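You operate a simulated robot arm through the tools that you are given. There is no shell and no other tool. Be economical: measure what you need, move in short steps, check, and stop when the job is done.

The job below is to be done with a simulated robot arm. You get a single attempt, and the scene is never put back.

Task
Take the brown tag on the clear front of the rework bench and put it away on the top of the reel table. Put the lens pad on the clear front of the rework bench away on the top of the setter bench. Take the butt roll from the upper board of the stores shelf and put it on the clear front of the rework bench. Lift the shelf rail open. Do these in any order.
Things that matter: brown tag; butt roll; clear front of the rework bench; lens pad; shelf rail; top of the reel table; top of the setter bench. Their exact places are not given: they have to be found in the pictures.

It is judged by the outcome, as a careful person would: the job done as asked, and still so three seconds after it is handed in. It fails if anything else is knocked over, pushed out of place, dropped, spilled or broken.

Robot
A 6-joint arm with a fingered hand on a trunk, on a base that drives. Base frame: it is fixed to the floor where the robot stands at the start and does not move with it; the origin is under the middle of the robot, x ahead of it, y to its left, z up. Units: cm, rad, N and s.
With the tool pointing down near the work surface it reaches from about 24 to 56 cm from the robot's upright axis, wherever it stands. Its first joint turns from -2.897 to 2.897 rad. Places, roughly: butt roll [75, 175, 125]; clear front of the rework bench [50, -10, 80]; lens pad (3x3x4 cm) [40, -40, 90]; shelf rail [-130, -340, 160]; top of the reel table [-690, 10, 80]; top of the setter bench [-430, -130, 80]. Payload 3.1 kg.
The TCP is the grasp point between the finger pads, 2.2 cm short of the fingertips. In the tool frame z runs along the fingers and y along their closing line. Largest opening 13.2 cm; the body of the gripper starts 6 cm behind the TCP. The gripper is a hand of 4 fingers: y runs from the thumb to the fingers, the wrist lies at [0, 0, -21.8] in the tool frame, and closing takes about 1.5 s.
Orientation is that of the tool frame in the base frame, as [roll, pitch, yaw] about the fixed x, y, z axes, in that order (R = Rz(yaw) Ry(pitch) Rx(roll)). With the fingers straight down and closing along the base's y, the tool's x points along the base's -x, its y along +y and its z along -z.

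Tools
- The arm moves only by the tool apply_moves. Its argument "targets" is a list that holds one entry, the list of rows, each a list of 7 numbers: the turn, a rotation vector about the tool's x, y, z in rad, then the shift along the tool's x, y, z in m, then the finger opening in m, from 0 to 0.132. In form: [[[ax, ay, az, dx, dy, dz, gripper], ...]]. A call has 1 to 8 rows; each row is the pose to reach, as a shift and turn from the pose commanded when the call began, along the tool's axes at that moment. A row lasts 0.2 s, in which the tool goes at most 5 cm and 0.15 rad; a call with a longer step from one row to the next is refused whole, and so is a gripper value outside its range. Where a pose cannot be reached the arm comes as near as it can. A force on the tool above 40 N (or 10 N above the force at the start of the call, whichever is more), or a blocked arm, ends the call early, and 0.2 s more pass. The fingers move at their own pace (about 15.3 cm/s each) and stop on an object; they squeeze with about 23 N. The grip force told is the motor's: it shows also when the fingers shut on nothing. Time passes only in rows, and 0.2 s behind the last, so rows that repeat a pose let the fingers close. It gives the time, the measured TCP pose, the force on the tool (base axes), the opening and the grip force at its end, in the units of the frame above (readings bear some noise), with the torque about the TCP (base axes, N m) and any sound that the robot's microphone picked up.
- Cameras (640 x 400 px; columns grow to the right, rows downward): "scene" is now at [0.29, 8.93, 163.52]; the picture's right is [-0.53, -0.85, 0.00], its down [-0.70, 0.44, -0.56] and it looks along [0.47, -0.29, -0.83] (base axes); focal length 282 px, centre (320, 200). "wrist" rides on the gripper at [5.3, -5.3, -8.4] in the tool frame; the picture's right is [0.71, 0.71, 0.00], its down [-0.53, 0.53, -0.67] and it looks along [-0.47, 0.47, 0.74] (tool axes); focal length 247 px, centre (320, 200).
- camera(camera): a new picture of that camera. It takes no simulated time.
- move_column(by): slides the trunk up (or, below 0, down) by that many cm; the arm and the scene camera ride with it, the base frame stays. It gives what a move gives, with no picture.
- drive_base(legs): drives the robot by 1 to 6 legs, each [ahead, left, turn to the left] in cm, cm and rad, along the robot's own axes; the way and the turn of a leg run together, so that a leg with both is an arc; at most 150 cm and 3.142 rad a leg. The arm and the cameras ride along, it lands a little off, and it stops where it bumps. It gives what a move gives.
- grasp_type(shape): the hand has 4 fingers and takes this shape, open, in about a second: jaw (thumb against the fingers, like two jaws); tri (thumb and two fingers); tip (a fingertip pinch); poke (one finger out to press); point (the index stretched); flat (the hand flat); cup (the hand cupped); fist (a fist). The gripper value then closes the fingers along that shape, each until it touches; the sizes above hold for jaw. It gives what a move gives, with no picture.
- head_to(pan, tilt): turns the head with the scene camera to pan (to the left, within 2.705 rad either way) and tilt (down, from -0.506 to 1.204), counted from straight ahead of the robot. It gives what a move gives.
- probe_pixels(camera, pixels): for up to 12 pixels [column, row] of the newest picture of that camera ("zoom" is the newest enlarged one), the place [x, y, z] in the base frame of the surface seen there, good to about 0.3 cm, but the place of the scene camera against the robot may be out by one fixed shift of up to 2.5 cm in any direction. It takes no simulated time.
- zoom(camera, box): a new picture of the part [left, top, right, bottom] of that camera's present view, enlarged. It takes no simulated time.
- hand_in(): hands the job in; it is judged then, once.

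Go step by step. Measure first, check grasps and placings, and put right what went wrong. The budget is 110 turns and 82 pictures, counting those below and the enlarged ones. Unless the task says otherwise, let go and move clear before handing in.

The tools are called after ">>>" as name(argument=value, ...) on one line, values as JSON. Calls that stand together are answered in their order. apply_moves: Moves the arm, as the interface text tells. Its arguments: {"type":"object","properties":{"targets":{"type":"array","items":{"type":"array","items":{"type":"array","items":{"type":"number"}}}}},"required":["targets"]} The other tools are called the same way: move_column (by) slides the trunk up or down; grasp_type (shape) gives the hand a shape; drive_base (legs) drives the base; head_to (pan, tilt) turns the head that bears the scene camera; camera (camera) takes a picture; probe_pixels (camera, pixels) gives the place of the surface under pixels of a picture; zoom (camera, box) takes an enlarged picture of a part of a camera's view; hand_in () hands the job in.

At the start:

```text
time: 0.0
tcp_pos: [41.65, -4.16, 112.79]
orientation: [3.141, 0.0, 3.14]
contact_force: [-0.4, 0.6, 1.2]
ft_torque: [0.01, 0.0, 0.01]
opening: 13.2
grasp_force: 0.1
shape: jaw
trunk travel left (down, up): [-32.5, 6.1]
robot x, y, heading: [0.15, 0.25, 0.002]
head pan, tilt: [-0.557, 0.979]
```

scene: 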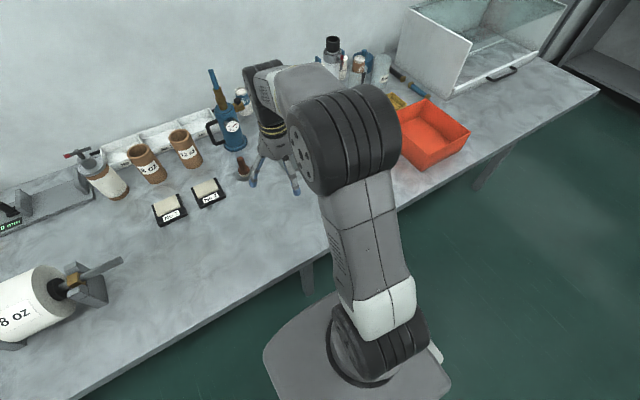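
wrist: 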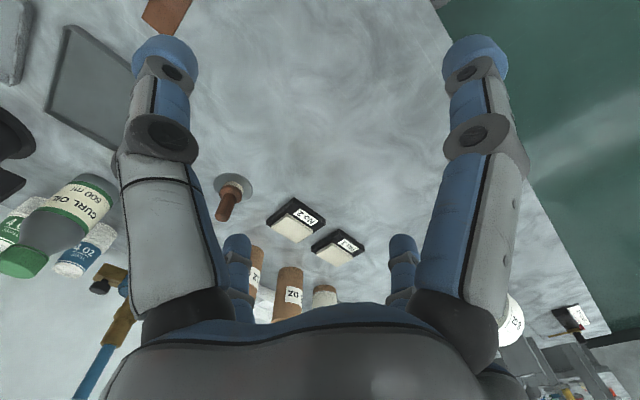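

The first pictures show the rework bench with the arm over it, and the tag and lens pad are not yet clear. I look around with the head.

>>> head_to(pan=-0.9, tilt=0.75)

>>> camera(camera="scene")

>>> head_to(pan=0.5, tilt=0.8)

>>> camera(camera="scene")

>>> head_to(pan=1.3, tilt=0.4)

>>> camera(camera="scene")

```text
time: 0.8
tcp_pos: [41.66, -4.13, 112.78]
orientation: [3.141, 0.0, 3.141]
contact_force: [0.0, -0.1, 0.6]
ft_torque: [0.03, 0.01, 0.0]
opening: 13.19
grasp_force: 0.1
shape: jaw
trunk travel left (down, up): [-32.5, 6.1]
robot x, y, heading: [-0.13, -0.23, -0.0]
head pan, tilt: [-0.901, 0.75]
```

```text
79 pictures are left
```

scene: 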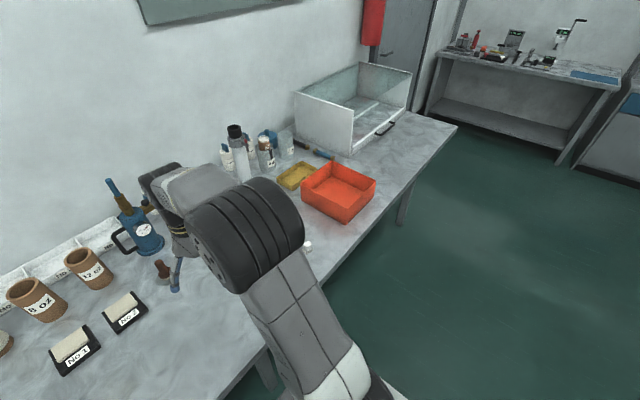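

```text
time: 2.4
tcp_pos: [41.74, -4.15, 112.75]
orientation: [-3.141, 0.0, -3.141]
contact_force: [0.2, 0.0, -0.1]
ft_torque: [-0.04, 0.03, 0.0]
opening: 13.2
grasp_force: 0.1
shape: jaw
trunk travel left (down, up): [-32.5, 6.1]
robot x, y, heading: [-0.01, 0.05, -0.001]
head pan, tilt: [0.499, 0.799]
```

```text
78 pictures are left
```

scene: 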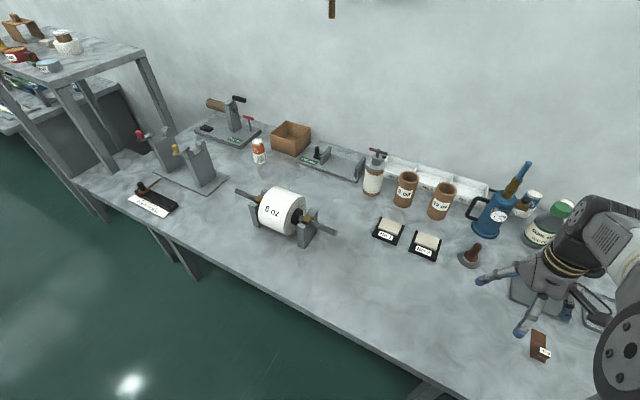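

```text
time: 3.5
tcp_pos: [41.78, -4.09, 112.85]
orientation: [3.141, -0.001, -3.142]
contact_force: [0.3, -0.1, 0.0]
ft_torque: [0.0, 0.0, 0.03]
opening: 13.19
grasp_force: 0.0
shape: jaw
trunk travel left (down, up): [-32.5, 6.1]
robot x, y, heading: [0.16, 0.23, 0.002]
head pan, tilt: [1.3, 0.4]
```

```text
77 pictures are left
```

scene: 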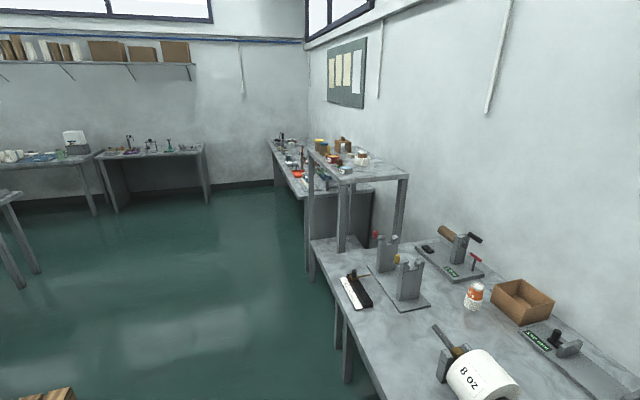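

The brown tag is likely at (540,345) in the second view, and the stores shelf with its upper board is at (360,165) in the third. Next I look at the other sides of the room.

>>> head_to(pan=-2.0, tilt=0.25)

>>> camera(camera="scene")

>>> head_to(pan=-2.7, tilt=0.3)

>>> camera(camera="scene")

>>> head_to(pan=2.5, tilt=0.3)

>>> camera(camera="scene")

```text
time: 6.3
tcp_pos: [41.7, -4.11, 112.94]
orientation: [-3.141, -0.001, -3.14]
contact_force: [0.3, -0.8, 0.5]
ft_torque: [-0.01, -0.01, 0.01]
opening: 13.17
grasp_force: 0.1
shape: jaw
trunk travel left (down, up): [-32.5, 6.1]
robot x, y, heading: [0.07, -0.03, 0.001]
head pan, tilt: [-2.0, 0.25]
```

```text
76 pictures are left
```

scene: 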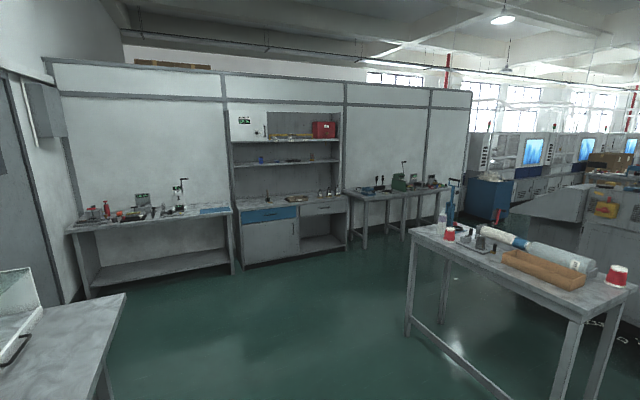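

```text
time: 7.4
tcp_pos: [41.66, -4.13, 112.93]
orientation: [-3.141, 0.0, 3.141]
contact_force: [0.3, -0.4, 0.6]
ft_torque: [-0.01, -0.01, 0.02]
opening: 13.19
grasp_force: 0.1
shape: jaw
trunk travel left (down, up): [-32.5, 6.1]
robot x, y, heading: [0.27, -0.0, 0.004]
head pan, tilt: [-2.7, 0.3]
```

```text
75 pictures are left
```

scene: 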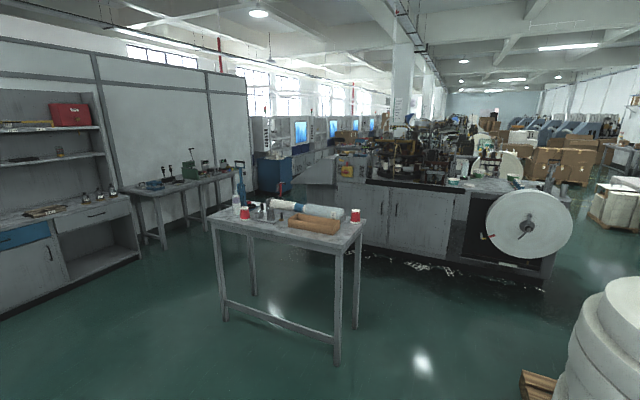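

```text
time: 11.4
tcp_pos: [41.75, -4.12, 112.89]
orientation: [3.141, -0.001, -3.141]
contact_force: [-0.6, 0.1, 0.7]
ft_torque: [-0.01, 0.01, 0.0]
opening: 13.21
grasp_force: 0.0
shape: jaw
trunk travel left (down, up): [-32.5, 6.1]
robot x, y, heading: [-0.03, -0.05, -0.004]
head pan, tilt: [2.499, 0.3]
```

```text
74 pictures are left
```

scene: 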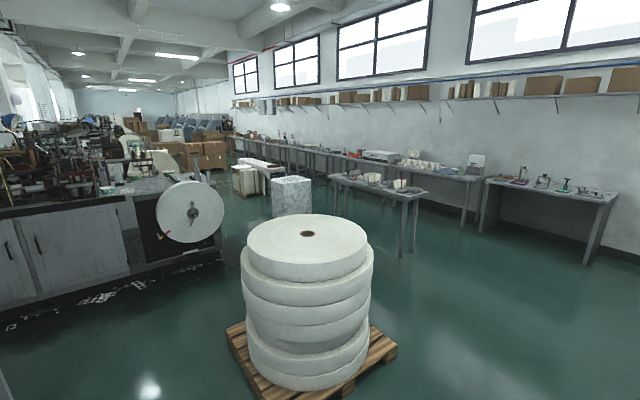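

I see a small table, a machine cabinet with a reel, and the cabinet shelf across the aisle. I probe for their places.

>>> probe_pixels(camera="scene", pixels=[[165, 180], [190, 208], [60, 203], [306, 232], [375, 180], [545, 190]])

>>> head_to(pan=-2.7, tilt=0.3)

>>> zoom(camera="scene", box=[340, 120, 580, 270])

>>> zoom(camera="scene", box=[200, 160, 380, 272])

>>> camera(camera="scene")

>>> probe_pixels(camera="scene", pixels=[[212, 220], [280, 240], [350, 235], [230, 207], [390, 182], [500, 187], [530, 225], [70, 115], [60, 155], [50, 215], [170, 187], [450, 187]])

```text
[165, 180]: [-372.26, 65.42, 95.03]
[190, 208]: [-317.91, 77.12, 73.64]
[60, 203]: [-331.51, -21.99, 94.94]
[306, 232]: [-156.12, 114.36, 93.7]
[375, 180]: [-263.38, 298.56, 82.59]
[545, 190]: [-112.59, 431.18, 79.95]
```

```text
time: 15.5
tcp_pos: [41.73, -4.23, 112.81]
orientation: [3.141, 0.001, -3.141]
contact_force: [1.1, 0.7, 0.8]
ft_torque: [0.01, 0.01, 0.0]
opening: 13.19
grasp_force: 0.1
shape: jaw
trunk travel left (down, up): [-32.5, 6.1]
robot x, y, heading: [-0.04, 0.3, 0.006]
head pan, tilt: [-2.7, 0.3]
```

```text
2.67 times, centred on (460, 195) of scene
```

zoom: 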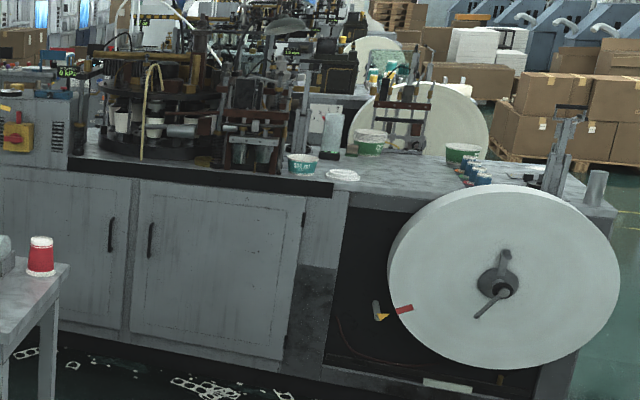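

```text
3.56 times, centred on (290, 216) of scene
```

zoom: 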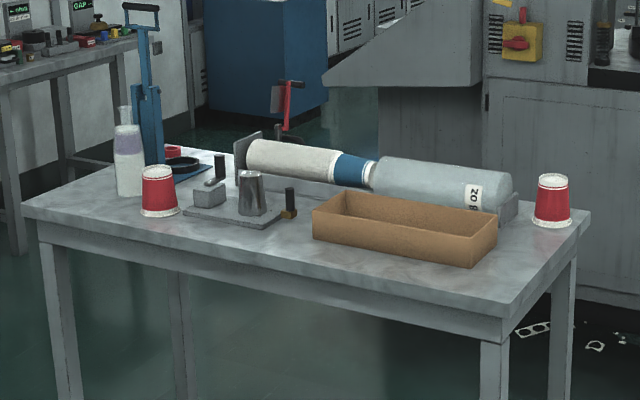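

```text
71 pictures are left
```

scene: 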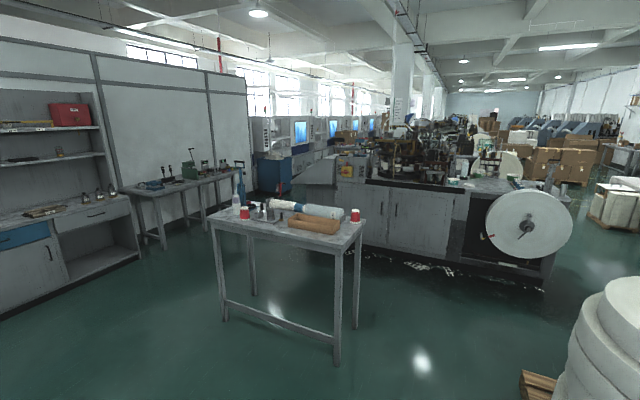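

```text
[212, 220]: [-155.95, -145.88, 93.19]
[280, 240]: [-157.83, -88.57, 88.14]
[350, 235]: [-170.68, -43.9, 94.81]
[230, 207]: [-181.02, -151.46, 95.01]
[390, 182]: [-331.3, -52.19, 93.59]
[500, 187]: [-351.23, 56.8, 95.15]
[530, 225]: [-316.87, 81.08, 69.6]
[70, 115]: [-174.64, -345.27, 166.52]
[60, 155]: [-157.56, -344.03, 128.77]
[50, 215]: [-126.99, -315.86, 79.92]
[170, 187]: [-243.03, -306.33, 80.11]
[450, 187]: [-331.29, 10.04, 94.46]
```

The small table, machine cabinet and cabinet shelf are mapped. The setter bench and reel table must lie beyond the machine, so I will look there later. Now I measure the tag and lens pad on the rework bench.

>>> head_to(pan=0.1, tilt=1.0)

>>> camera(camera="scene")

>>> head_to(pan=-1.1, tilt=0.9)

>>> camera(camera="scene")

```text
time: 18.0
tcp_pos: [41.63, -4.15, 112.84]
orientation: [3.141, -0.001, -3.141]
contact_force: [-0.8, -0.6, 0.1]
ft_torque: [0.01, 0.0, -0.04]
opening: 13.2
grasp_force: 0.1
shape: jaw
trunk travel left (down, up): [-32.5, 6.1]
robot x, y, heading: [0.01, 0.12, -0.003]
head pan, tilt: [0.099, 1.0]
```

```text
70 pictures are left
```

scene: 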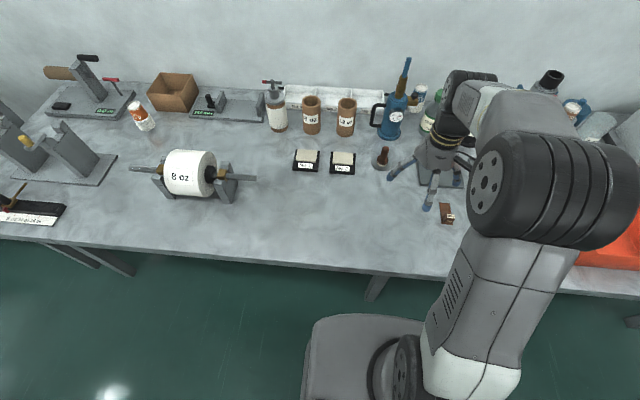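

```text
time: 19.4
tcp_pos: [41.76, -4.14, 112.93]
orientation: [3.141, 0.001, -3.141]
contact_force: [-0.3, 0.0, 0.1]
ft_torque: [0.01, 0.03, 0.0]
opening: 13.18
grasp_force: 0.0
shape: jaw
trunk travel left (down, up): [-32.5, 6.1]
robot x, y, heading: [0.2, 0.11, 0.002]
head pan, tilt: [-1.1, 0.901]
```

```text
69 pictures are left
```

scene: 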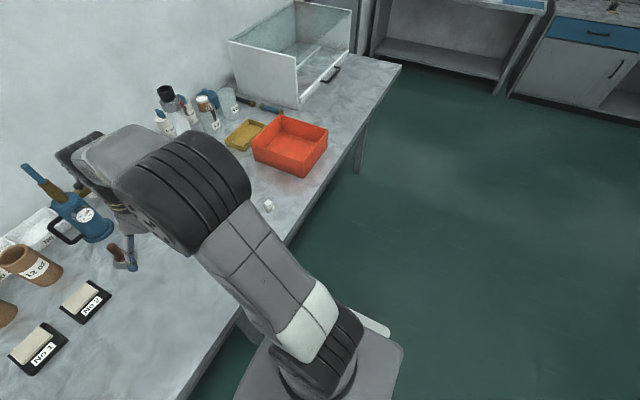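

The lens pad is the small pale block at (268,206). I zoom in and probe it.

>>> zoom(camera="scene", box=[228, 181, 308, 231])

>>> probe_pixels(camera="scene", pixels=[[268, 205], [268, 211], [290, 200], [285, 222], [295, 240], [287, 165]])

>>> camera(camera="wrist")

>>> probe_pixels(camera="wrist", pixels=[[165, 12], [300, 100], [500, 150], [90, 90], [230, 190], [560, 250]])

```text
8.00 times, centred on (268, 206) of scene
```

zoom: 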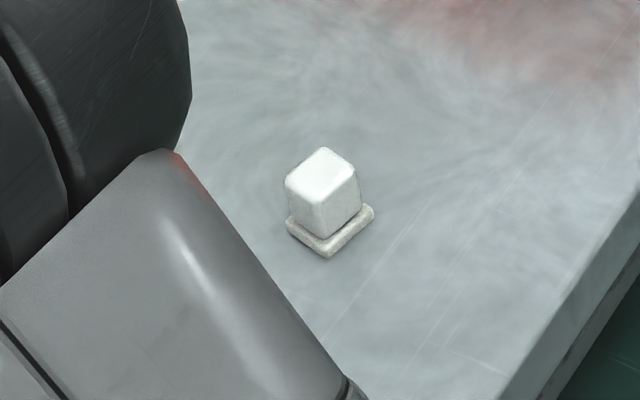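

```text
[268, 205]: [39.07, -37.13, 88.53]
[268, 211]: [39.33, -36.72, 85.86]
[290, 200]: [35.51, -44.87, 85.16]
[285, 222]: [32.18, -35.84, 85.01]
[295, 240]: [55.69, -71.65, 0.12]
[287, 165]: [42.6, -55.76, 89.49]
```

```text
67 pictures are left
```

wrist: 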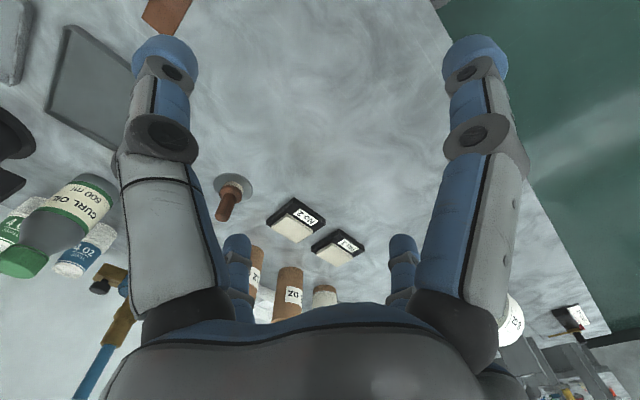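

```text
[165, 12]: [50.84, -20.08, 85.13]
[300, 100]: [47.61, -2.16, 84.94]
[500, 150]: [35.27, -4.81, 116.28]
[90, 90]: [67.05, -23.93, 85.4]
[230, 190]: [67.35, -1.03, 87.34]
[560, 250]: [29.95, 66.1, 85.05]
```

The lens pad is at about (39,-37) with its top at 88.5, and the bench front edge is near x = 30. I probe the fingertips to learn the hand's layout and drive right to sit in front of the pad.

>>> probe_pixels(camera="wrist", pixels=[[165, 50], [475, 50], [237, 245], [403, 245], [180, 60], [460, 60]])

>>> drive_base(legs=[[0, -33, 0]])

>>> camera(camera="wrist")

```text
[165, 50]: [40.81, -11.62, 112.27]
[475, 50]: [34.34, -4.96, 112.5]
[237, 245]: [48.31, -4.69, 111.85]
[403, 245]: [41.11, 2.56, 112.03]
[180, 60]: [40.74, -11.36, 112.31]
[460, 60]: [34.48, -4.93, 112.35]
```

```text
time: 21.6
tcp_pos: [41.69, -37.33, 112.94]
orientation: [3.141, 0.0, -3.14]
contact_force: [0.6, -0.2, 0.1]
ft_torque: [0.03, -0.02, 0.0]
opening: 13.18
grasp_force: 0.0
shape: jaw
trunk travel left (down, up): [-32.5, 6.1]
robot x, y, heading: [0.02, -32.95, -0.004]
head pan, tilt: [-1.1, 0.901]
```

```text
66 pictures are left
```

wrist: 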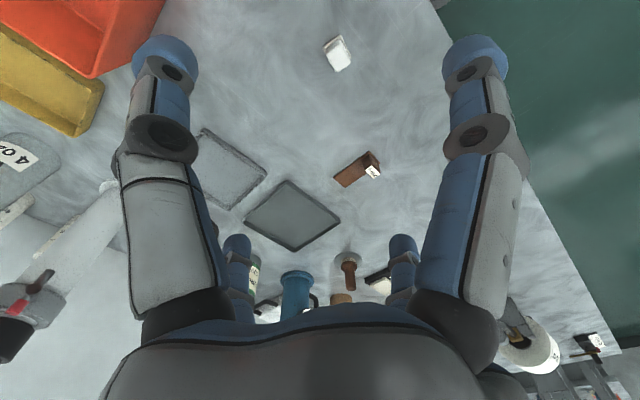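

The four fingers sit on ±x and ±y around the TCP; the pad shows at (338,52) and the tag at (358,170). I probe both.

>>> zoom(camera="wrist", box=[280, 20, 440, 220])

>>> probe_pixels(camera="wrist", pixels=[[335, 43], [338, 55], [350, 60], [325, 43], [345, 70], [350, 170], [370, 160], [377, 170], [335, 180], [365, 155], [290, 215]])

```text
2.00 times, centred on (360, 120) of wrist
```

zoom: 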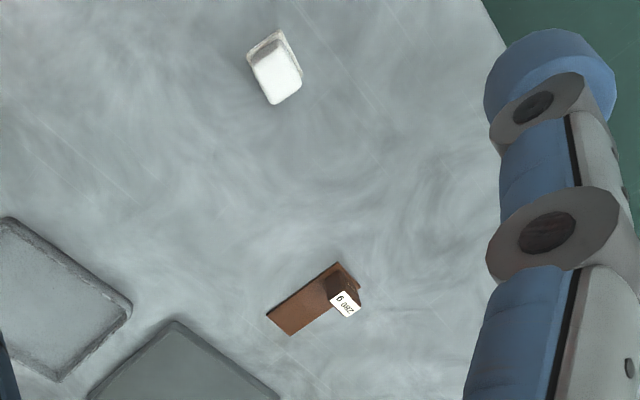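

```text
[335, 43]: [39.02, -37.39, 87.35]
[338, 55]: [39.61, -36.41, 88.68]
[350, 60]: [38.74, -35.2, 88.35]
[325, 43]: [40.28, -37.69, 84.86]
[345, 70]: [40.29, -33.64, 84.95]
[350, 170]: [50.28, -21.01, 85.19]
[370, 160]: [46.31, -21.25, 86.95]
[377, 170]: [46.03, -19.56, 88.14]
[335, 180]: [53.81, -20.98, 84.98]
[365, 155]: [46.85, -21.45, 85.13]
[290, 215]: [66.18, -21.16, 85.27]
```

The pad centre is about (39.2,-36.4) and it is square to the base axes. I move above it and go down to about z = 96.

>>> apply_moves(targets=[[[0, 0, 0, 0.025, 0.009, 0.04, 0.1], [0, 0, 0, 0.025, 0.009, 0.08, 0.09], [0, 0, 0, 0.025, 0.009, 0.12, 0.08], [0, 0, 0, 0.025, 0.009, 0.16, 0.08], [0, 0, 0, 0.025, 0.009, 0.16, 0.08]]])

>>> camera(camera="wrist")

>>> probe_pixels(camera="wrist", pixels=[[320, 110], [320, 130], [320, 145], [300, 130], [340, 130], [320, 95]])

```text
time: 22.8
tcp_pos: [39.31, -36.42, 96.82]
orientation: [3.142, 0.001, 3.14]
contact_force: [-0.9, -1.0, -0.4]
ft_torque: [-0.02, -0.01, -0.04]
opening: 8.05
grasp_force: 0.0
shape: jaw
trunk travel left (down, up): [-32.5, 6.1]
robot x, y, heading: [0.02, -33.13, -0.005]
head pan, tilt: [-1.1, 0.901]
```

```text
64 pictures are left
```

wrist: 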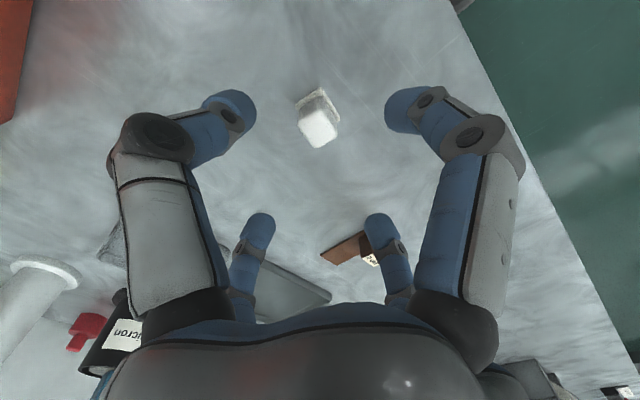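

```text
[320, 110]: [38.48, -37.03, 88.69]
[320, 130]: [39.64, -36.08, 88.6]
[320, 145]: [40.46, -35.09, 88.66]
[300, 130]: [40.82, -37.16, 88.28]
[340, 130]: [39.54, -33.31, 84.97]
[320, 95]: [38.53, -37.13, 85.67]
```

The pad top is centred near (39.4,-36.1), nearly under the TCP at (39.3,-36.4). I go down to z ≈ 88 and close.

>>> apply_moves(targets=[[[0, 0, 0, 0, 0.003, 0.045, 0.08], [0, 0, 0, 0, 0.003, 0.087, 0.08], [0, 0, 0, 0, 0.003, 0.087, 0.05], [0, 0, 0, 0, 0.003, 0.087, 0.02], [0, 0, 0, 0, 0.003, 0.087, 0.01], [0, 0, 0, 0, 0.003, 0.087, 0.01], [0, 0, 0, 0, 0.003, 0.087, 0.01], [0, 0, 0, 0, 0.003, 0.087, 0.01]]])

>>> camera(camera="wrist")

```text
time: 24.6
tcp_pos: [39.18, -36.03, 88.16]
orientation: [3.14, 0.0, 3.142]
contact_force: [-0.1, 0.8, -0.6]
ft_torque: [0.01, -0.03, 0.0]
opening: 1.94
grasp_force: 23.1
shape: jaw
trunk travel left (down, up): [-32.5, 6.1]
robot x, y, heading: [-0.12, -32.93, 0.003]
head pan, tilt: [-1.1, 0.901]
```

```text
63 pictures are left
```

wrist: 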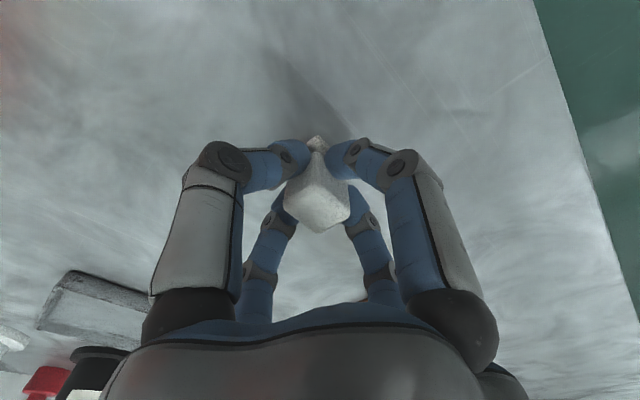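

The fingers hold the pad (opening 1.94, force 23 N). I lift it well clear of the bench items.

>>> apply_moves(targets=[[[0, 0, 0, 0, 0, -0.04, 0.01], [0, 0, 0, 0, 0, -0.09, 0.01], [0, 0, 0, 0, 0, -0.14, 0.01], [0, 0, 0, 0, 0, -0.19, 0.01], [0, 0, 0, 0, 0, -0.24, 0.01], [0, 0, 0, 0, 0, -0.24, 0.01]]])

>>> head_to(pan=-2.7, tilt=0.5)

>>> camera(camera="wrist")

>>> camera(camera="scene")

```text
time: 25.9
tcp_pos: [39.27, -36.17, 112.24]
orientation: [3.142, 0.002, -3.141]
contact_force: [-0.3, -0.1, -0.5]
ft_torque: [0.03, -0.02, -0.01]
opening: 1.92
grasp_force: 23.0
shape: jaw
trunk travel left (down, up): [-32.5, 6.1]
robot x, y, heading: [-0.07, -33.42, -0.001]
head pan, tilt: [-1.1, 0.901]
```

```text
time: 27.6
tcp_pos: [39.19, -36.15, 112.11]
orientation: [-3.141, 0.0, 3.141]
contact_force: [0.9, 0.1, -0.2]
ft_torque: [0.02, -0.02, 0.01]
opening: 1.94
grasp_force: 22.9
shape: jaw
trunk travel left (down, up): [-32.5, 6.1]
robot x, y, heading: [0.02, -33.02, 0.001]
head pan, tilt: [-2.7, 0.499]
```

```text
62 pictures are left
```

wrist: 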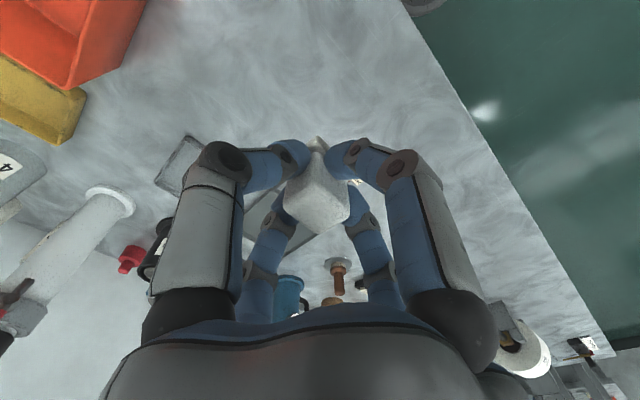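

```text
61 pictures are left
```

scene: 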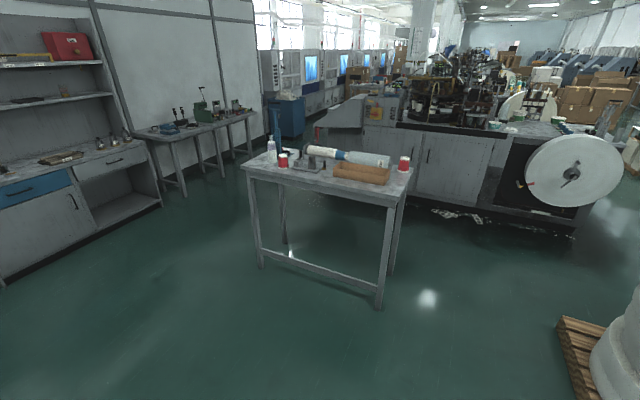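

The pad is held. I probe the obstacles along the aisle between the small table and the wall benches.

>>> probe_pixels(camera="scene", pixels=[[300, 135], [335, 110], [335, 120], [248, 165], [365, 125], [248, 112], [240, 175], [290, 140], [310, 180], [215, 110], [420, 150], [275, 200]])

>>> zoom(camera="scene", box=[240, 30, 432, 150])

```text
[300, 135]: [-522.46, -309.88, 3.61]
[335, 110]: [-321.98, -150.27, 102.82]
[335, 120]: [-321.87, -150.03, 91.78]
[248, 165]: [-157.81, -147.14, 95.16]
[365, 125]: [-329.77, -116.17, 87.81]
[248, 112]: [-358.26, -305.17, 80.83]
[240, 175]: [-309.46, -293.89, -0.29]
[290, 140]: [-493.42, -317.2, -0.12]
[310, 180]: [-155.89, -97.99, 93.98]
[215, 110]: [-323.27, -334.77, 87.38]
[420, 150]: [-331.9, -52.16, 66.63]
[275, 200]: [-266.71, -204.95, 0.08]
```

```text
3.33 times, centred on (336, 90) of scene
```

zoom: 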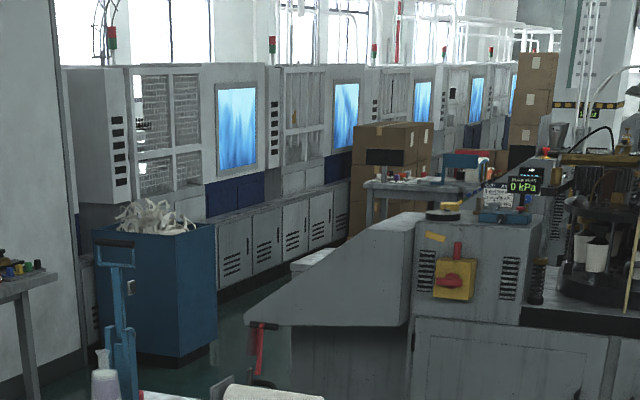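

The aisle at y ≈ -225 is free (table edge y -148, wall benches y ≈ -300). I back off, turn right and drive down the aisle in legs.

>>> drive_base(legs=[[-60, 0, 0], [0, 0, -1.571], [140, 0, 0], [52, 0, 0], [0, 0, -1.571], [150, 0, 0]])

>>> head_to(pan=-0.3, tilt=0.3)

>>> camera(camera="scene")

```text
time: 55.0
tcp_pos: [-250.87, -218.85, 112.15]
orientation: [-3.14, -0.001, -0.018]
contact_force: [-0.6, -0.4, -1.4]
ft_torque: [0.01, 0.02, -0.02]
opening: 1.9
grasp_force: 23.1
shape: jaw
trunk travel left (down, up): [-32.5, 6.1]
robot x, y, heading: [-211.57, -222.74, 3.12]
head pan, tilt: [-2.7, 0.499]
```

```text
time: 57.2
tcp_pos: [-250.91, -218.88, 112.11]
orientation: [-3.14, -0.001, -0.02]
contact_force: [0.7, -0.2, 0.1]
ft_torque: [0.0, -0.02, -0.01]
opening: 1.91
grasp_force: 23.0
shape: jaw
trunk travel left (down, up): [-32.5, 6.1]
robot x, y, heading: [-211.9, -222.62, 3.125]
head pan, tilt: [-0.3, 0.3]
```

```text
59 pictures are left
```

scene: 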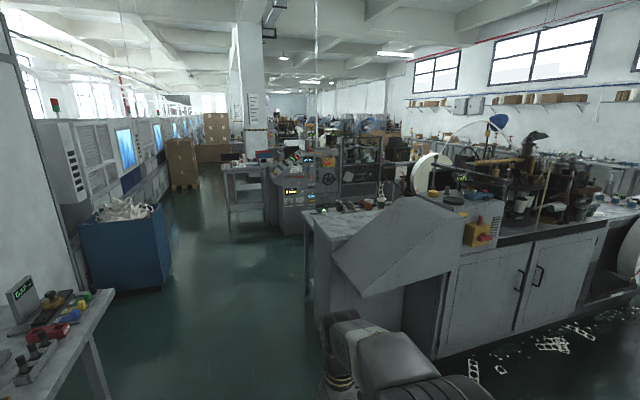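

A bench lies behind the chute at (340,215), which fits the setter bench. I probe it and the things beyond.

>>> probe_pixels(camera="scene", pixels=[[310, 215], [330, 232], [345, 218], [400, 195], [245, 172], [245, 205], [290, 205], [230, 235], [165, 280], [340, 280], [105, 292], [395, 260]])

>>> zoom(camera="scene", box=[220, 140, 444, 280])

```text
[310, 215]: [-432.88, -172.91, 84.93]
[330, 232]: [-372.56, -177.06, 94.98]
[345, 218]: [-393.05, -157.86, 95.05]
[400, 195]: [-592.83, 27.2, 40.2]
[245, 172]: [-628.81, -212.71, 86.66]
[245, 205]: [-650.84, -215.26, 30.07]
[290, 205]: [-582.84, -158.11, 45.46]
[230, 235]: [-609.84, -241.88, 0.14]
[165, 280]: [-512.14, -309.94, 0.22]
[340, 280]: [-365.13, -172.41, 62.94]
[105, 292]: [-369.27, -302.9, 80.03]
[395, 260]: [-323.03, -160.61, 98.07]
```

```text
2.86 times, centred on (332, 210) of scene
```

zoom: 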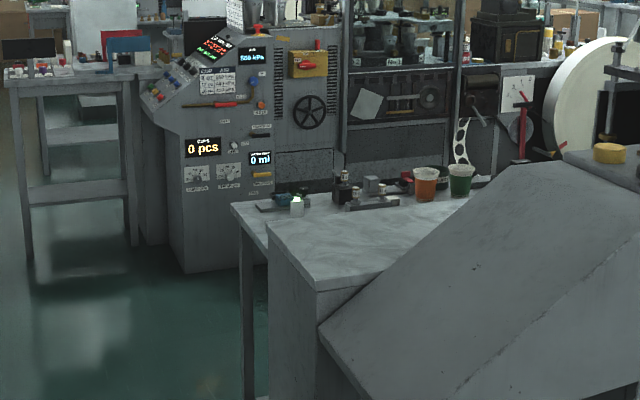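

The bench at z ≈ 85 with its edge near (-433,-173) should be the setter bench, standing behind the machine end. I drive along to face it and look.

>>> drive_base(legs=[[120, 5, 0.017], [110, 5, 0], [0, 0, -1.571]])

>>> head_to(pan=-0.2, tilt=0.6)

>>> camera(camera="scene")

```text
time: 72.4
tcp_pos: [-440.02, -193.58, 112.23]
orientation: [-3.141, 0.0, -1.581]
contact_force: [0.2, 0.0, -0.5]
ft_torque: [-0.02, 0.0, -0.01]
opening: 1.89
grasp_force: 23.2
shape: jaw
trunk travel left (down, up): [-32.5, 6.1]
robot x, y, heading: [-443.27, -233.1, 1.559]
head pan, tilt: [-0.3, 0.3]
```

```text
time: 73.2
tcp_pos: [-439.87, -193.69, 112.12]
orientation: [3.141, 0.0, -1.58]
contact_force: [0.5, -0.1, -0.8]
ft_torque: [0.01, 0.02, -0.01]
opening: 1.93
grasp_force: 22.9
shape: jaw
trunk travel left (down, up): [-32.5, 6.1]
robot x, y, heading: [-443.3, -232.79, 1.561]
head pan, tilt: [-0.201, 0.6]
```

```text
57 pictures are left
```

scene: 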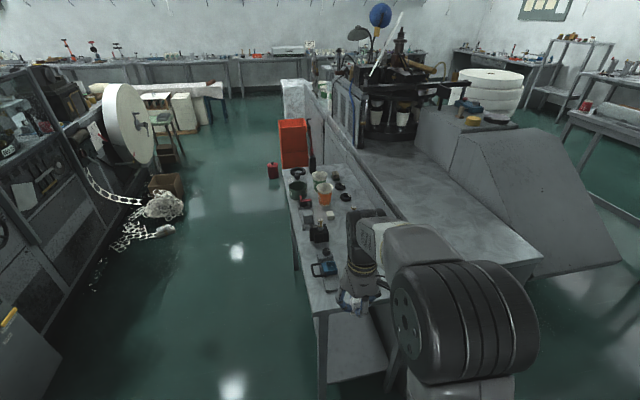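

The narrow setter bench lies ahead, at columns 290–390 and rows 165–310. I zoom in and probe it for a free spot.

>>> zoom(camera="scene", box=[260, 160, 420, 320])

>>> probe_pixels(camera="scene", pixels=[[318, 312], [295, 190], [312, 290], [335, 235], [345, 212], [320, 250], [325, 270], [295, 225], [340, 170], [330, 300], [400, 205], [350, 225]])

```text
2.50 times, centred on (340, 240) of scene
```

zoom: 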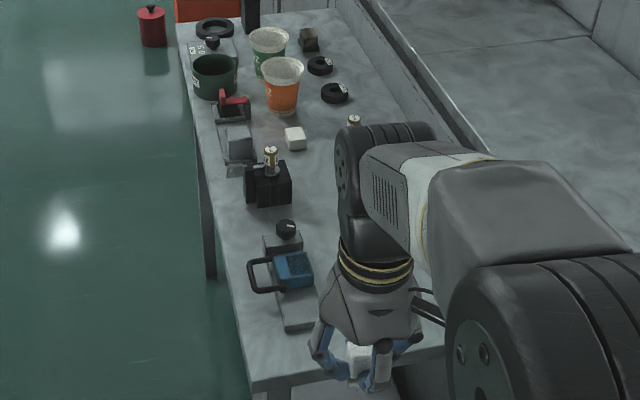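

```text
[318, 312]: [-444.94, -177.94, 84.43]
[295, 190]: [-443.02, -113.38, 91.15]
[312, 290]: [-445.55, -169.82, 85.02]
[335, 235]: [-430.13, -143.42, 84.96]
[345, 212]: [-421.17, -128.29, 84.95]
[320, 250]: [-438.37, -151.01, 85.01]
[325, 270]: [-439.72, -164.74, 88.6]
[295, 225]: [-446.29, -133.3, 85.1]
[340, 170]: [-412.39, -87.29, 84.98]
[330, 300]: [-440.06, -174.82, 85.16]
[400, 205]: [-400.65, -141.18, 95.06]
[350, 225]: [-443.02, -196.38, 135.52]
```

The bench spans x -446 to about -410, from y = -178 back, with free surface right of the blue gauge. I drive in closer and to the right, then look with the wrist camera.

>>> drive_base(legs=[[0, -18, 0], [22, 0, 0]])

>>> camera(camera="wrist")

>>> head_to(pan=0.25, tilt=0.95)

>>> camera(camera="scene")

```text
time: 76.0
tcp_pos: [-421.75, -171.74, 112.23]
orientation: [-3.139, 0.0, -1.581]
contact_force: [0.0, 0.0, -0.6]
ft_torque: [-0.01, 0.01, -0.01]
opening: 1.92
grasp_force: 23.4
shape: jaw
trunk travel left (down, up): [-32.5, 6.1]
robot x, y, heading: [-425.27, -211.03, 1.56]
head pan, tilt: [-0.201, 0.6]
```

```text
55 pictures are left
```

wrist: 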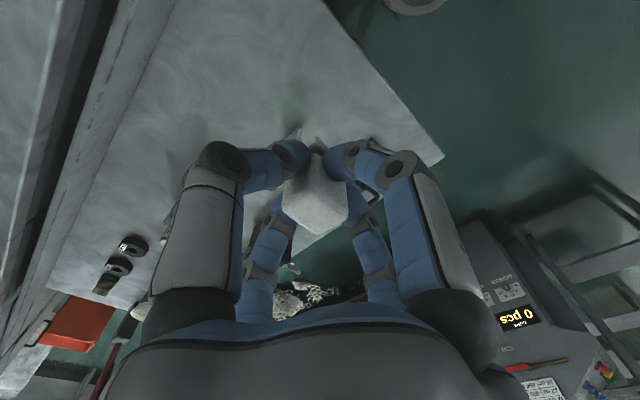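

```text
time: 76.9
tcp_pos: [-421.76, -171.75, 112.07]
orientation: [3.142, 0.0, -1.581]
contact_force: [-0.1, 0.9, -0.5]
ft_torque: [-0.03, 0.02, 0.01]
opening: 1.9
grasp_force: 23.2
shape: jaw
trunk travel left (down, up): [-32.5, 6.1]
robot x, y, heading: [-424.84, -211.27, 1.56]
head pan, tilt: [0.25, 0.949]
```

```text
54 pictures are left
```

scene: 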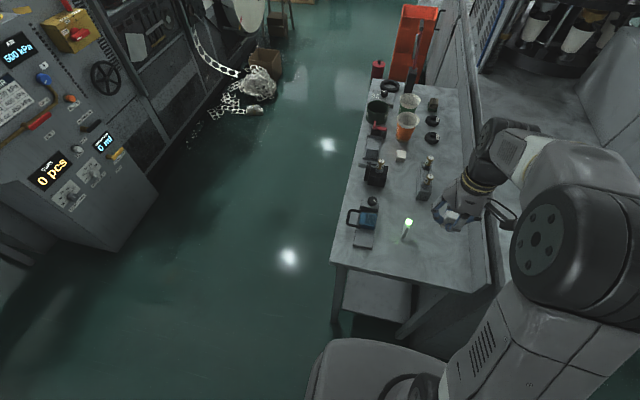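

Free surface shows near (430,255), but a small lit item stands at (406,228). I probe them.

>>> probe_pixels(camera="scene", pixels=[[408, 222], [405, 238], [430, 255], [450, 270], [370, 245], [425, 190], [487, 290], [465, 240]])

>>> zoom(camera="scene", box=[320, 150, 520, 300])

>>> probe_pixels(camera="wrist", pixels=[[290, 100], [320, 90], [350, 110], [260, 90], [437, 158], [130, 235]])

```text
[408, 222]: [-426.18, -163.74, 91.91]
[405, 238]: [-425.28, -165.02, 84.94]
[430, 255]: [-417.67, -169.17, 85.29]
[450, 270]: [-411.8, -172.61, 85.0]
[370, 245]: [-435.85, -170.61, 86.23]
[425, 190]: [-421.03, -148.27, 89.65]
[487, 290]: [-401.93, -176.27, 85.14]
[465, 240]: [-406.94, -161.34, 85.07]
```

```text
2.67 times, centred on (420, 225) of scene
```

zoom: 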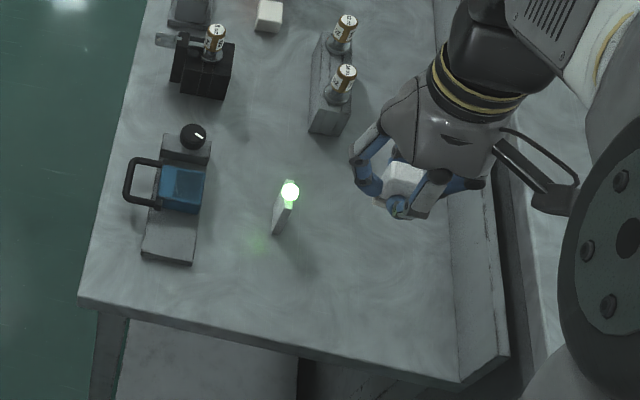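

```text
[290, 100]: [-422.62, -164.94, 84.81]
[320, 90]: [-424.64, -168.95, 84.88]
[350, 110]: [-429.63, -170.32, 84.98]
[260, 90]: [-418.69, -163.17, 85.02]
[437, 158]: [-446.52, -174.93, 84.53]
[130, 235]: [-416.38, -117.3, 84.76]
```

The free spot is near (-411.5,-166), between the lit item at (-425,-164) and the ledge at x ≈ -402. I move over it at height, then part way down, and check.

>>> apply_moves(targets=[[[0, 0, 0, -0.02, -0.04, 0, 0.01], [0, 0, 0, -0.04, -0.08, 0, 0.01], [0, 0, 0, -0.0575, -0.1025, 0.03, 0.01], [0, 0, 0, -0.0575, -0.1025, 0.08, 0.01], [0, 0, 0, -0.0575, -0.1025, 0.13, 0.01], [0, 0, 0, -0.0575, -0.1025, 0.16, 0.01], [0, 0, 0, -0.0575, -0.1025, 0.16, 0.01]]])

>>> camera(camera="scene")

>>> camera(camera="wrist")

```text
time: 78.5
tcp_pos: [-411.45, -166.24, 95.96]
orientation: [-3.14, 0.001, -1.58]
contact_force: [0.1, -0.1, -0.1]
ft_torque: [-0.02, -0.01, -0.01]
opening: 1.91
grasp_force: 23.5
shape: jaw
trunk travel left (down, up): [-32.5, 6.1]
robot x, y, heading: [-424.99, -210.94, 1.563]
head pan, tilt: [0.25, 0.949]
```

```text
52 pictures are left
```

scene: 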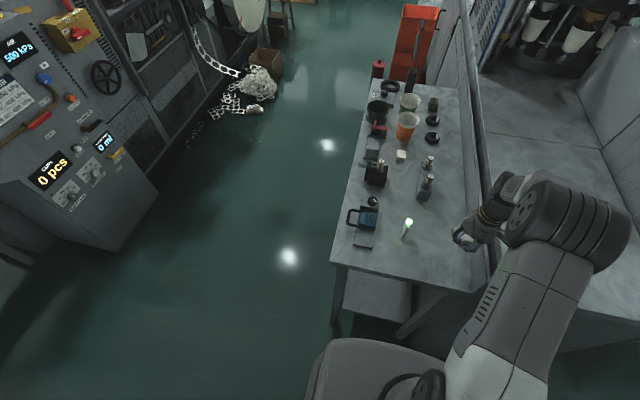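

```text
51 pictures are left
```

wrist: 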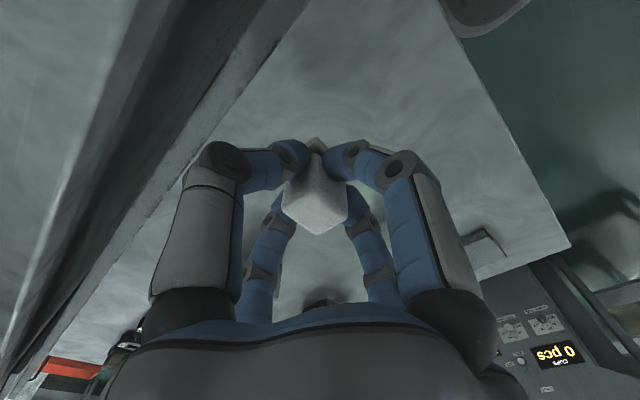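

The spot is clear under the pad. I lower it to the bench and open a little.

>>> apply_moves(targets=[[[0, 0, 0, 0, 0, 0.04, 0.01], [0, 0, 0, 0, 0, 0.065, 0.01], [0, 0, 0, 0, 0, 0.0755, 0.01], [0, 0, 0, 0, 0, 0.0755, 0.01], [0, 0, 0, 0, 0, 0.0755, 0.035], [0, 0, 0, 0, 0, 0.0755, 0.055], [0, 0, 0, 0, 0, 0.0755, 0.06], [0, 0, 0, 0, 0, 0.0755, 0.06]]])

>>> apply_moves(targets=[[[0, 0, 0, 0, 0, -0.03, 0.06], [0, 0, 0, 0, 0, -0.08, 0.06], [0, 0, 0, 0, 0, -0.13, 0.06], [0, 0, 0, 0, 0, -0.18, 0.06], [0, 0, 0, 0, 0, -0.23, 0.06], [0, 0, 0, 0.0, 0.05, -0.23, 0.06], [0, 0, 0, 0.0, 0.1, -0.23, 0.06]]])

>>> zoom(camera="scene", box=[320, 150, 520, 300])

```text
time: 80.3
tcp_pos: [-412.06, -166.2, 88.57]
orientation: [-3.137, -0.005, -1.581]
contact_force: [-34.6, -1.0, -12.8]
ft_torque: [0.07, -0.17, -0.09]
opening: 4.73
grasp_force: 0.1
shape: jaw
trunk travel left (down, up): [-32.5, 6.1]
robot x, y, heading: [-425.15, -210.98, 1.563]
head pan, tilt: [0.25, 0.949]
```

```text
time: 81.9
tcp_pos: [-421.58, -166.18, 111.56]
orientation: [-3.139, 0.0, -1.581]
contact_force: [-0.5, -0.7, -0.2]
ft_torque: [0.0, 0.01, -0.02]
opening: 5.97
grasp_force: 0.1
shape: jaw
trunk travel left (down, up): [-32.5, 6.1]
robot x, y, heading: [-425.35, -210.88, 1.561]
head pan, tilt: [0.25, 0.949]
```

```text
2.67 times, centred on (420, 225) of scene
```

zoom: 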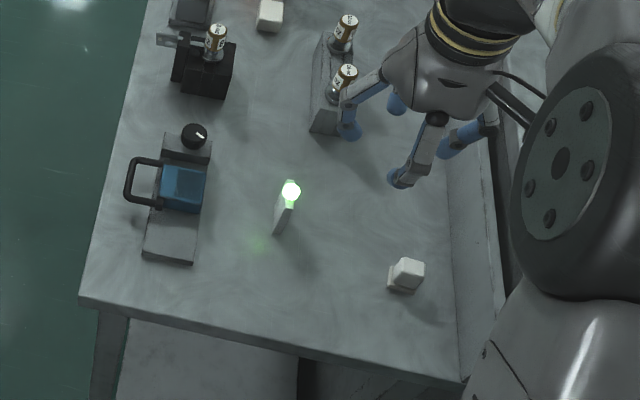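

The lens pad stands upright on the setter bench at zoom (405,275). Now I look for the reel table towards (-690,10).

>>> head_to(pan=0.88, tilt=0.3)

>>> camera(camera="scene")

>>> probe_pixels(camera="scene", pixels=[[320, 200], [400, 190], [470, 200], [500, 240], [250, 180], [200, 220], [300, 140], [450, 130], [380, 300]])

```text
time: 83.0
tcp_pos: [-421.41, -166.16, 111.54]
orientation: [3.141, 0.0, -1.581]
contact_force: [0.3, 0.1, 0.1]
ft_torque: [0.0, -0.02, 0.01]
opening: 6.0
grasp_force: 0.1
shape: jaw
trunk travel left (down, up): [-32.5, 6.1]
robot x, y, heading: [-425.24, -210.88, 1.562]
head pan, tilt: [0.88, 0.3]
```

```text
49 pictures are left
```

scene: 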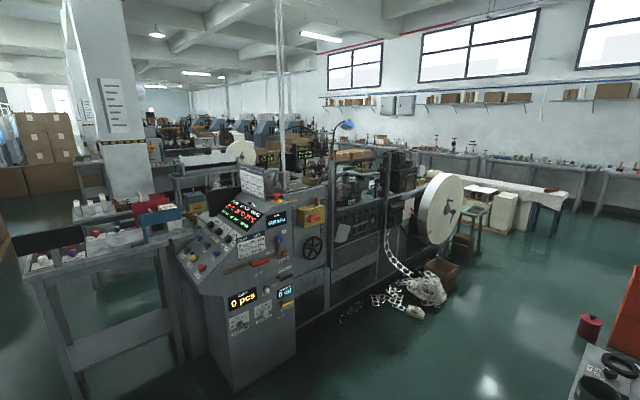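

```text
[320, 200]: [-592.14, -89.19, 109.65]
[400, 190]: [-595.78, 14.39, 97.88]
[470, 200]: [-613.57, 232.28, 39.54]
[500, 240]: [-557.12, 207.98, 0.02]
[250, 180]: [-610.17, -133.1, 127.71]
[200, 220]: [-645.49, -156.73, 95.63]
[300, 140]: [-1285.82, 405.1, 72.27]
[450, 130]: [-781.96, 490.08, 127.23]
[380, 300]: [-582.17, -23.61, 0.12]
```

The reel table must lie behind that second machine; I will search for it when carrying the tag. Now I go back along the aisle to the shelf rail at about (-130,-340,160).

>>> drive_base(legs=[[-20, 0, 0], [0, 0, -1.562], [145, 0, 0], [145, 0, 0], [0, 0, -1.571]])

>>> head_to(pan=0.0, tilt=0.1)

>>> camera(camera="scene")

```text
time: 105.7
tcp_pos: [-139.82, -276.09, 111.75]
orientation: [-3.14, 0.0, 1.59]
contact_force: [0.0, -0.4, 0.1]
ft_torque: [-0.03, 0.0, 0.04]
opening: 5.97
grasp_force: 0.0
shape: jaw
trunk travel left (down, up): [-32.5, 6.1]
robot x, y, heading: [-137.62, -230.89, -1.553]
head pan, tilt: [0.88, 0.3]
```

```text
time: 106.8
tcp_pos: [-139.81, -276.03, 111.59]
orientation: [-3.141, 0.0, 1.588]
contact_force: [0.1, -0.2, -0.5]
ft_torque: [-0.05, 0.03, 0.02]
opening: 5.99
grasp_force: 0.0
shape: jaw
trunk travel left (down, up): [-32.5, 6.1]
robot x, y, heading: [-137.5, -231.18, -1.551]
head pan, tilt: [0.0, 0.099]
```

```text
48 pictures are left
```

scene: 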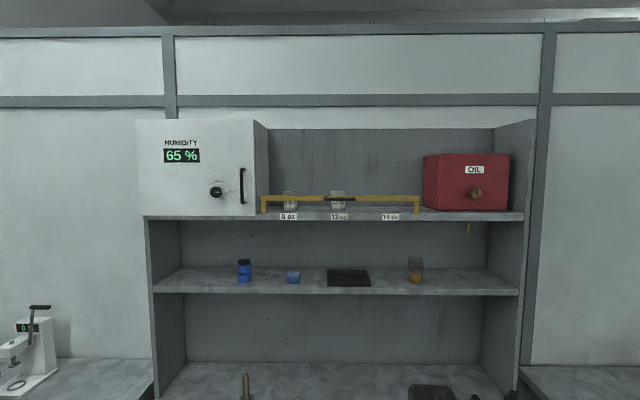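

The yellow rail on the upper shelf (262–418, row 198) is the shelf rail, with jars behind it. I zoom in and probe it.

>>> zoom(camera="scene", box=[240, 150, 450, 250])

>>> probe_pixels(camera="scene", pixels=[[264, 205], [270, 198], [310, 199], [340, 199], [400, 198], [416, 205], [290, 204], [338, 193], [340, 211], [320, 140], [340, 217], [300, 199]])

```text
3.05 times, centred on (345, 200) of scene
```

zoom: 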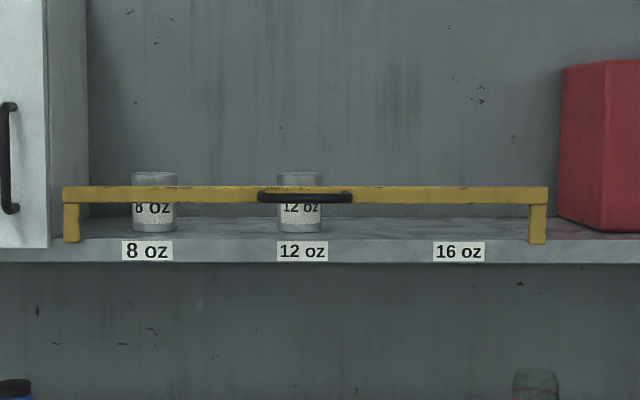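

```text
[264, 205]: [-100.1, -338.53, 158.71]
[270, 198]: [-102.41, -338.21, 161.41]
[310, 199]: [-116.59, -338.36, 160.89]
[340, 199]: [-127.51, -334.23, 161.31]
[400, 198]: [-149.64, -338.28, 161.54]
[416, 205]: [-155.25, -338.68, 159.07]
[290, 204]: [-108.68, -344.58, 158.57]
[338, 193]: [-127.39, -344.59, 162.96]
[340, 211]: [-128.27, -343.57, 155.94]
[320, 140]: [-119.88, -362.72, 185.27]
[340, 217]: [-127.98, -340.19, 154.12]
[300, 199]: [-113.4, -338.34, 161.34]
```

The rail bar lies at y ≈ -338.3, z ≈ 161.5, x -100 to -155, with a dark handle at x -120 to -134 standing out to y ≈ -334. I try the tip shape and look at how the fingers stand.

>>> grasp_type(shape="tip")

>>> camera(camera="wrist")

>>> grasp_type(shape="poke")

>>> camera(camera="wrist")

```text
time: 107.7
tcp_pos: [-139.75, -276.12, 111.52]
orientation: [-3.141, 0.0, 1.59]
contact_force: [0.2, 0.7, -0.2]
ft_torque: [-0.01, 0.0, -0.02]
opening: 13.2
grasp_force: 0.1
shape: tip
trunk travel left (down, up): [-32.5, 6.1]
robot x, y, heading: [-137.64, -230.98, -1.553]
head pan, tilt: [0.0, 0.099]
```

```text
46 pictures are left
```

wrist: 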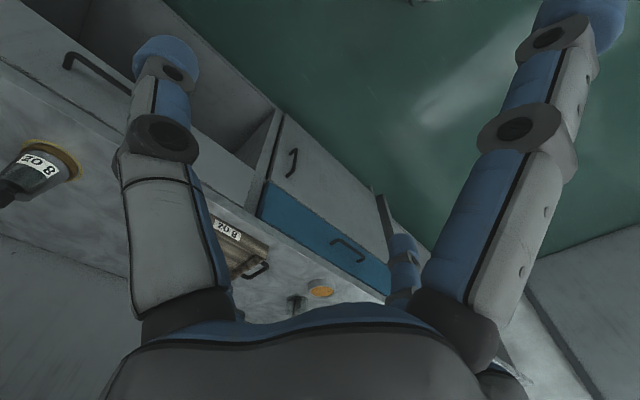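

```text
time: 108.6
tcp_pos: [-139.85, -276.05, 111.63]
orientation: [-3.141, -0.001, 1.592]
contact_force: [0.2, 0.4, 0.4]
ft_torque: [0.0, -0.01, 0.01]
opening: 0.0
grasp_force: 0.1
shape: poke
trunk travel left (down, up): [-32.5, 6.1]
robot x, y, heading: [-137.15, -230.96, -1.551]
head pan, tilt: [0.0, 0.099]
```

```text
45 pictures are left
```

wrist: 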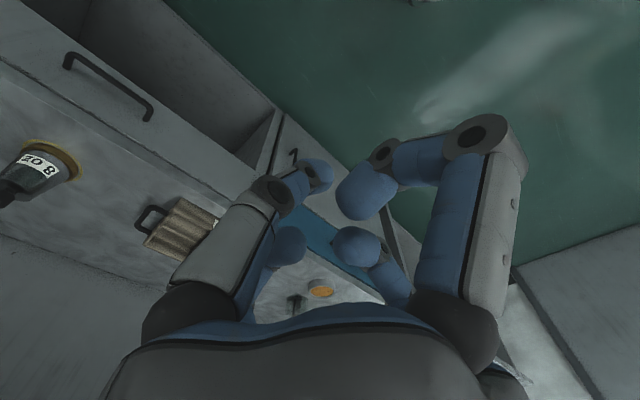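

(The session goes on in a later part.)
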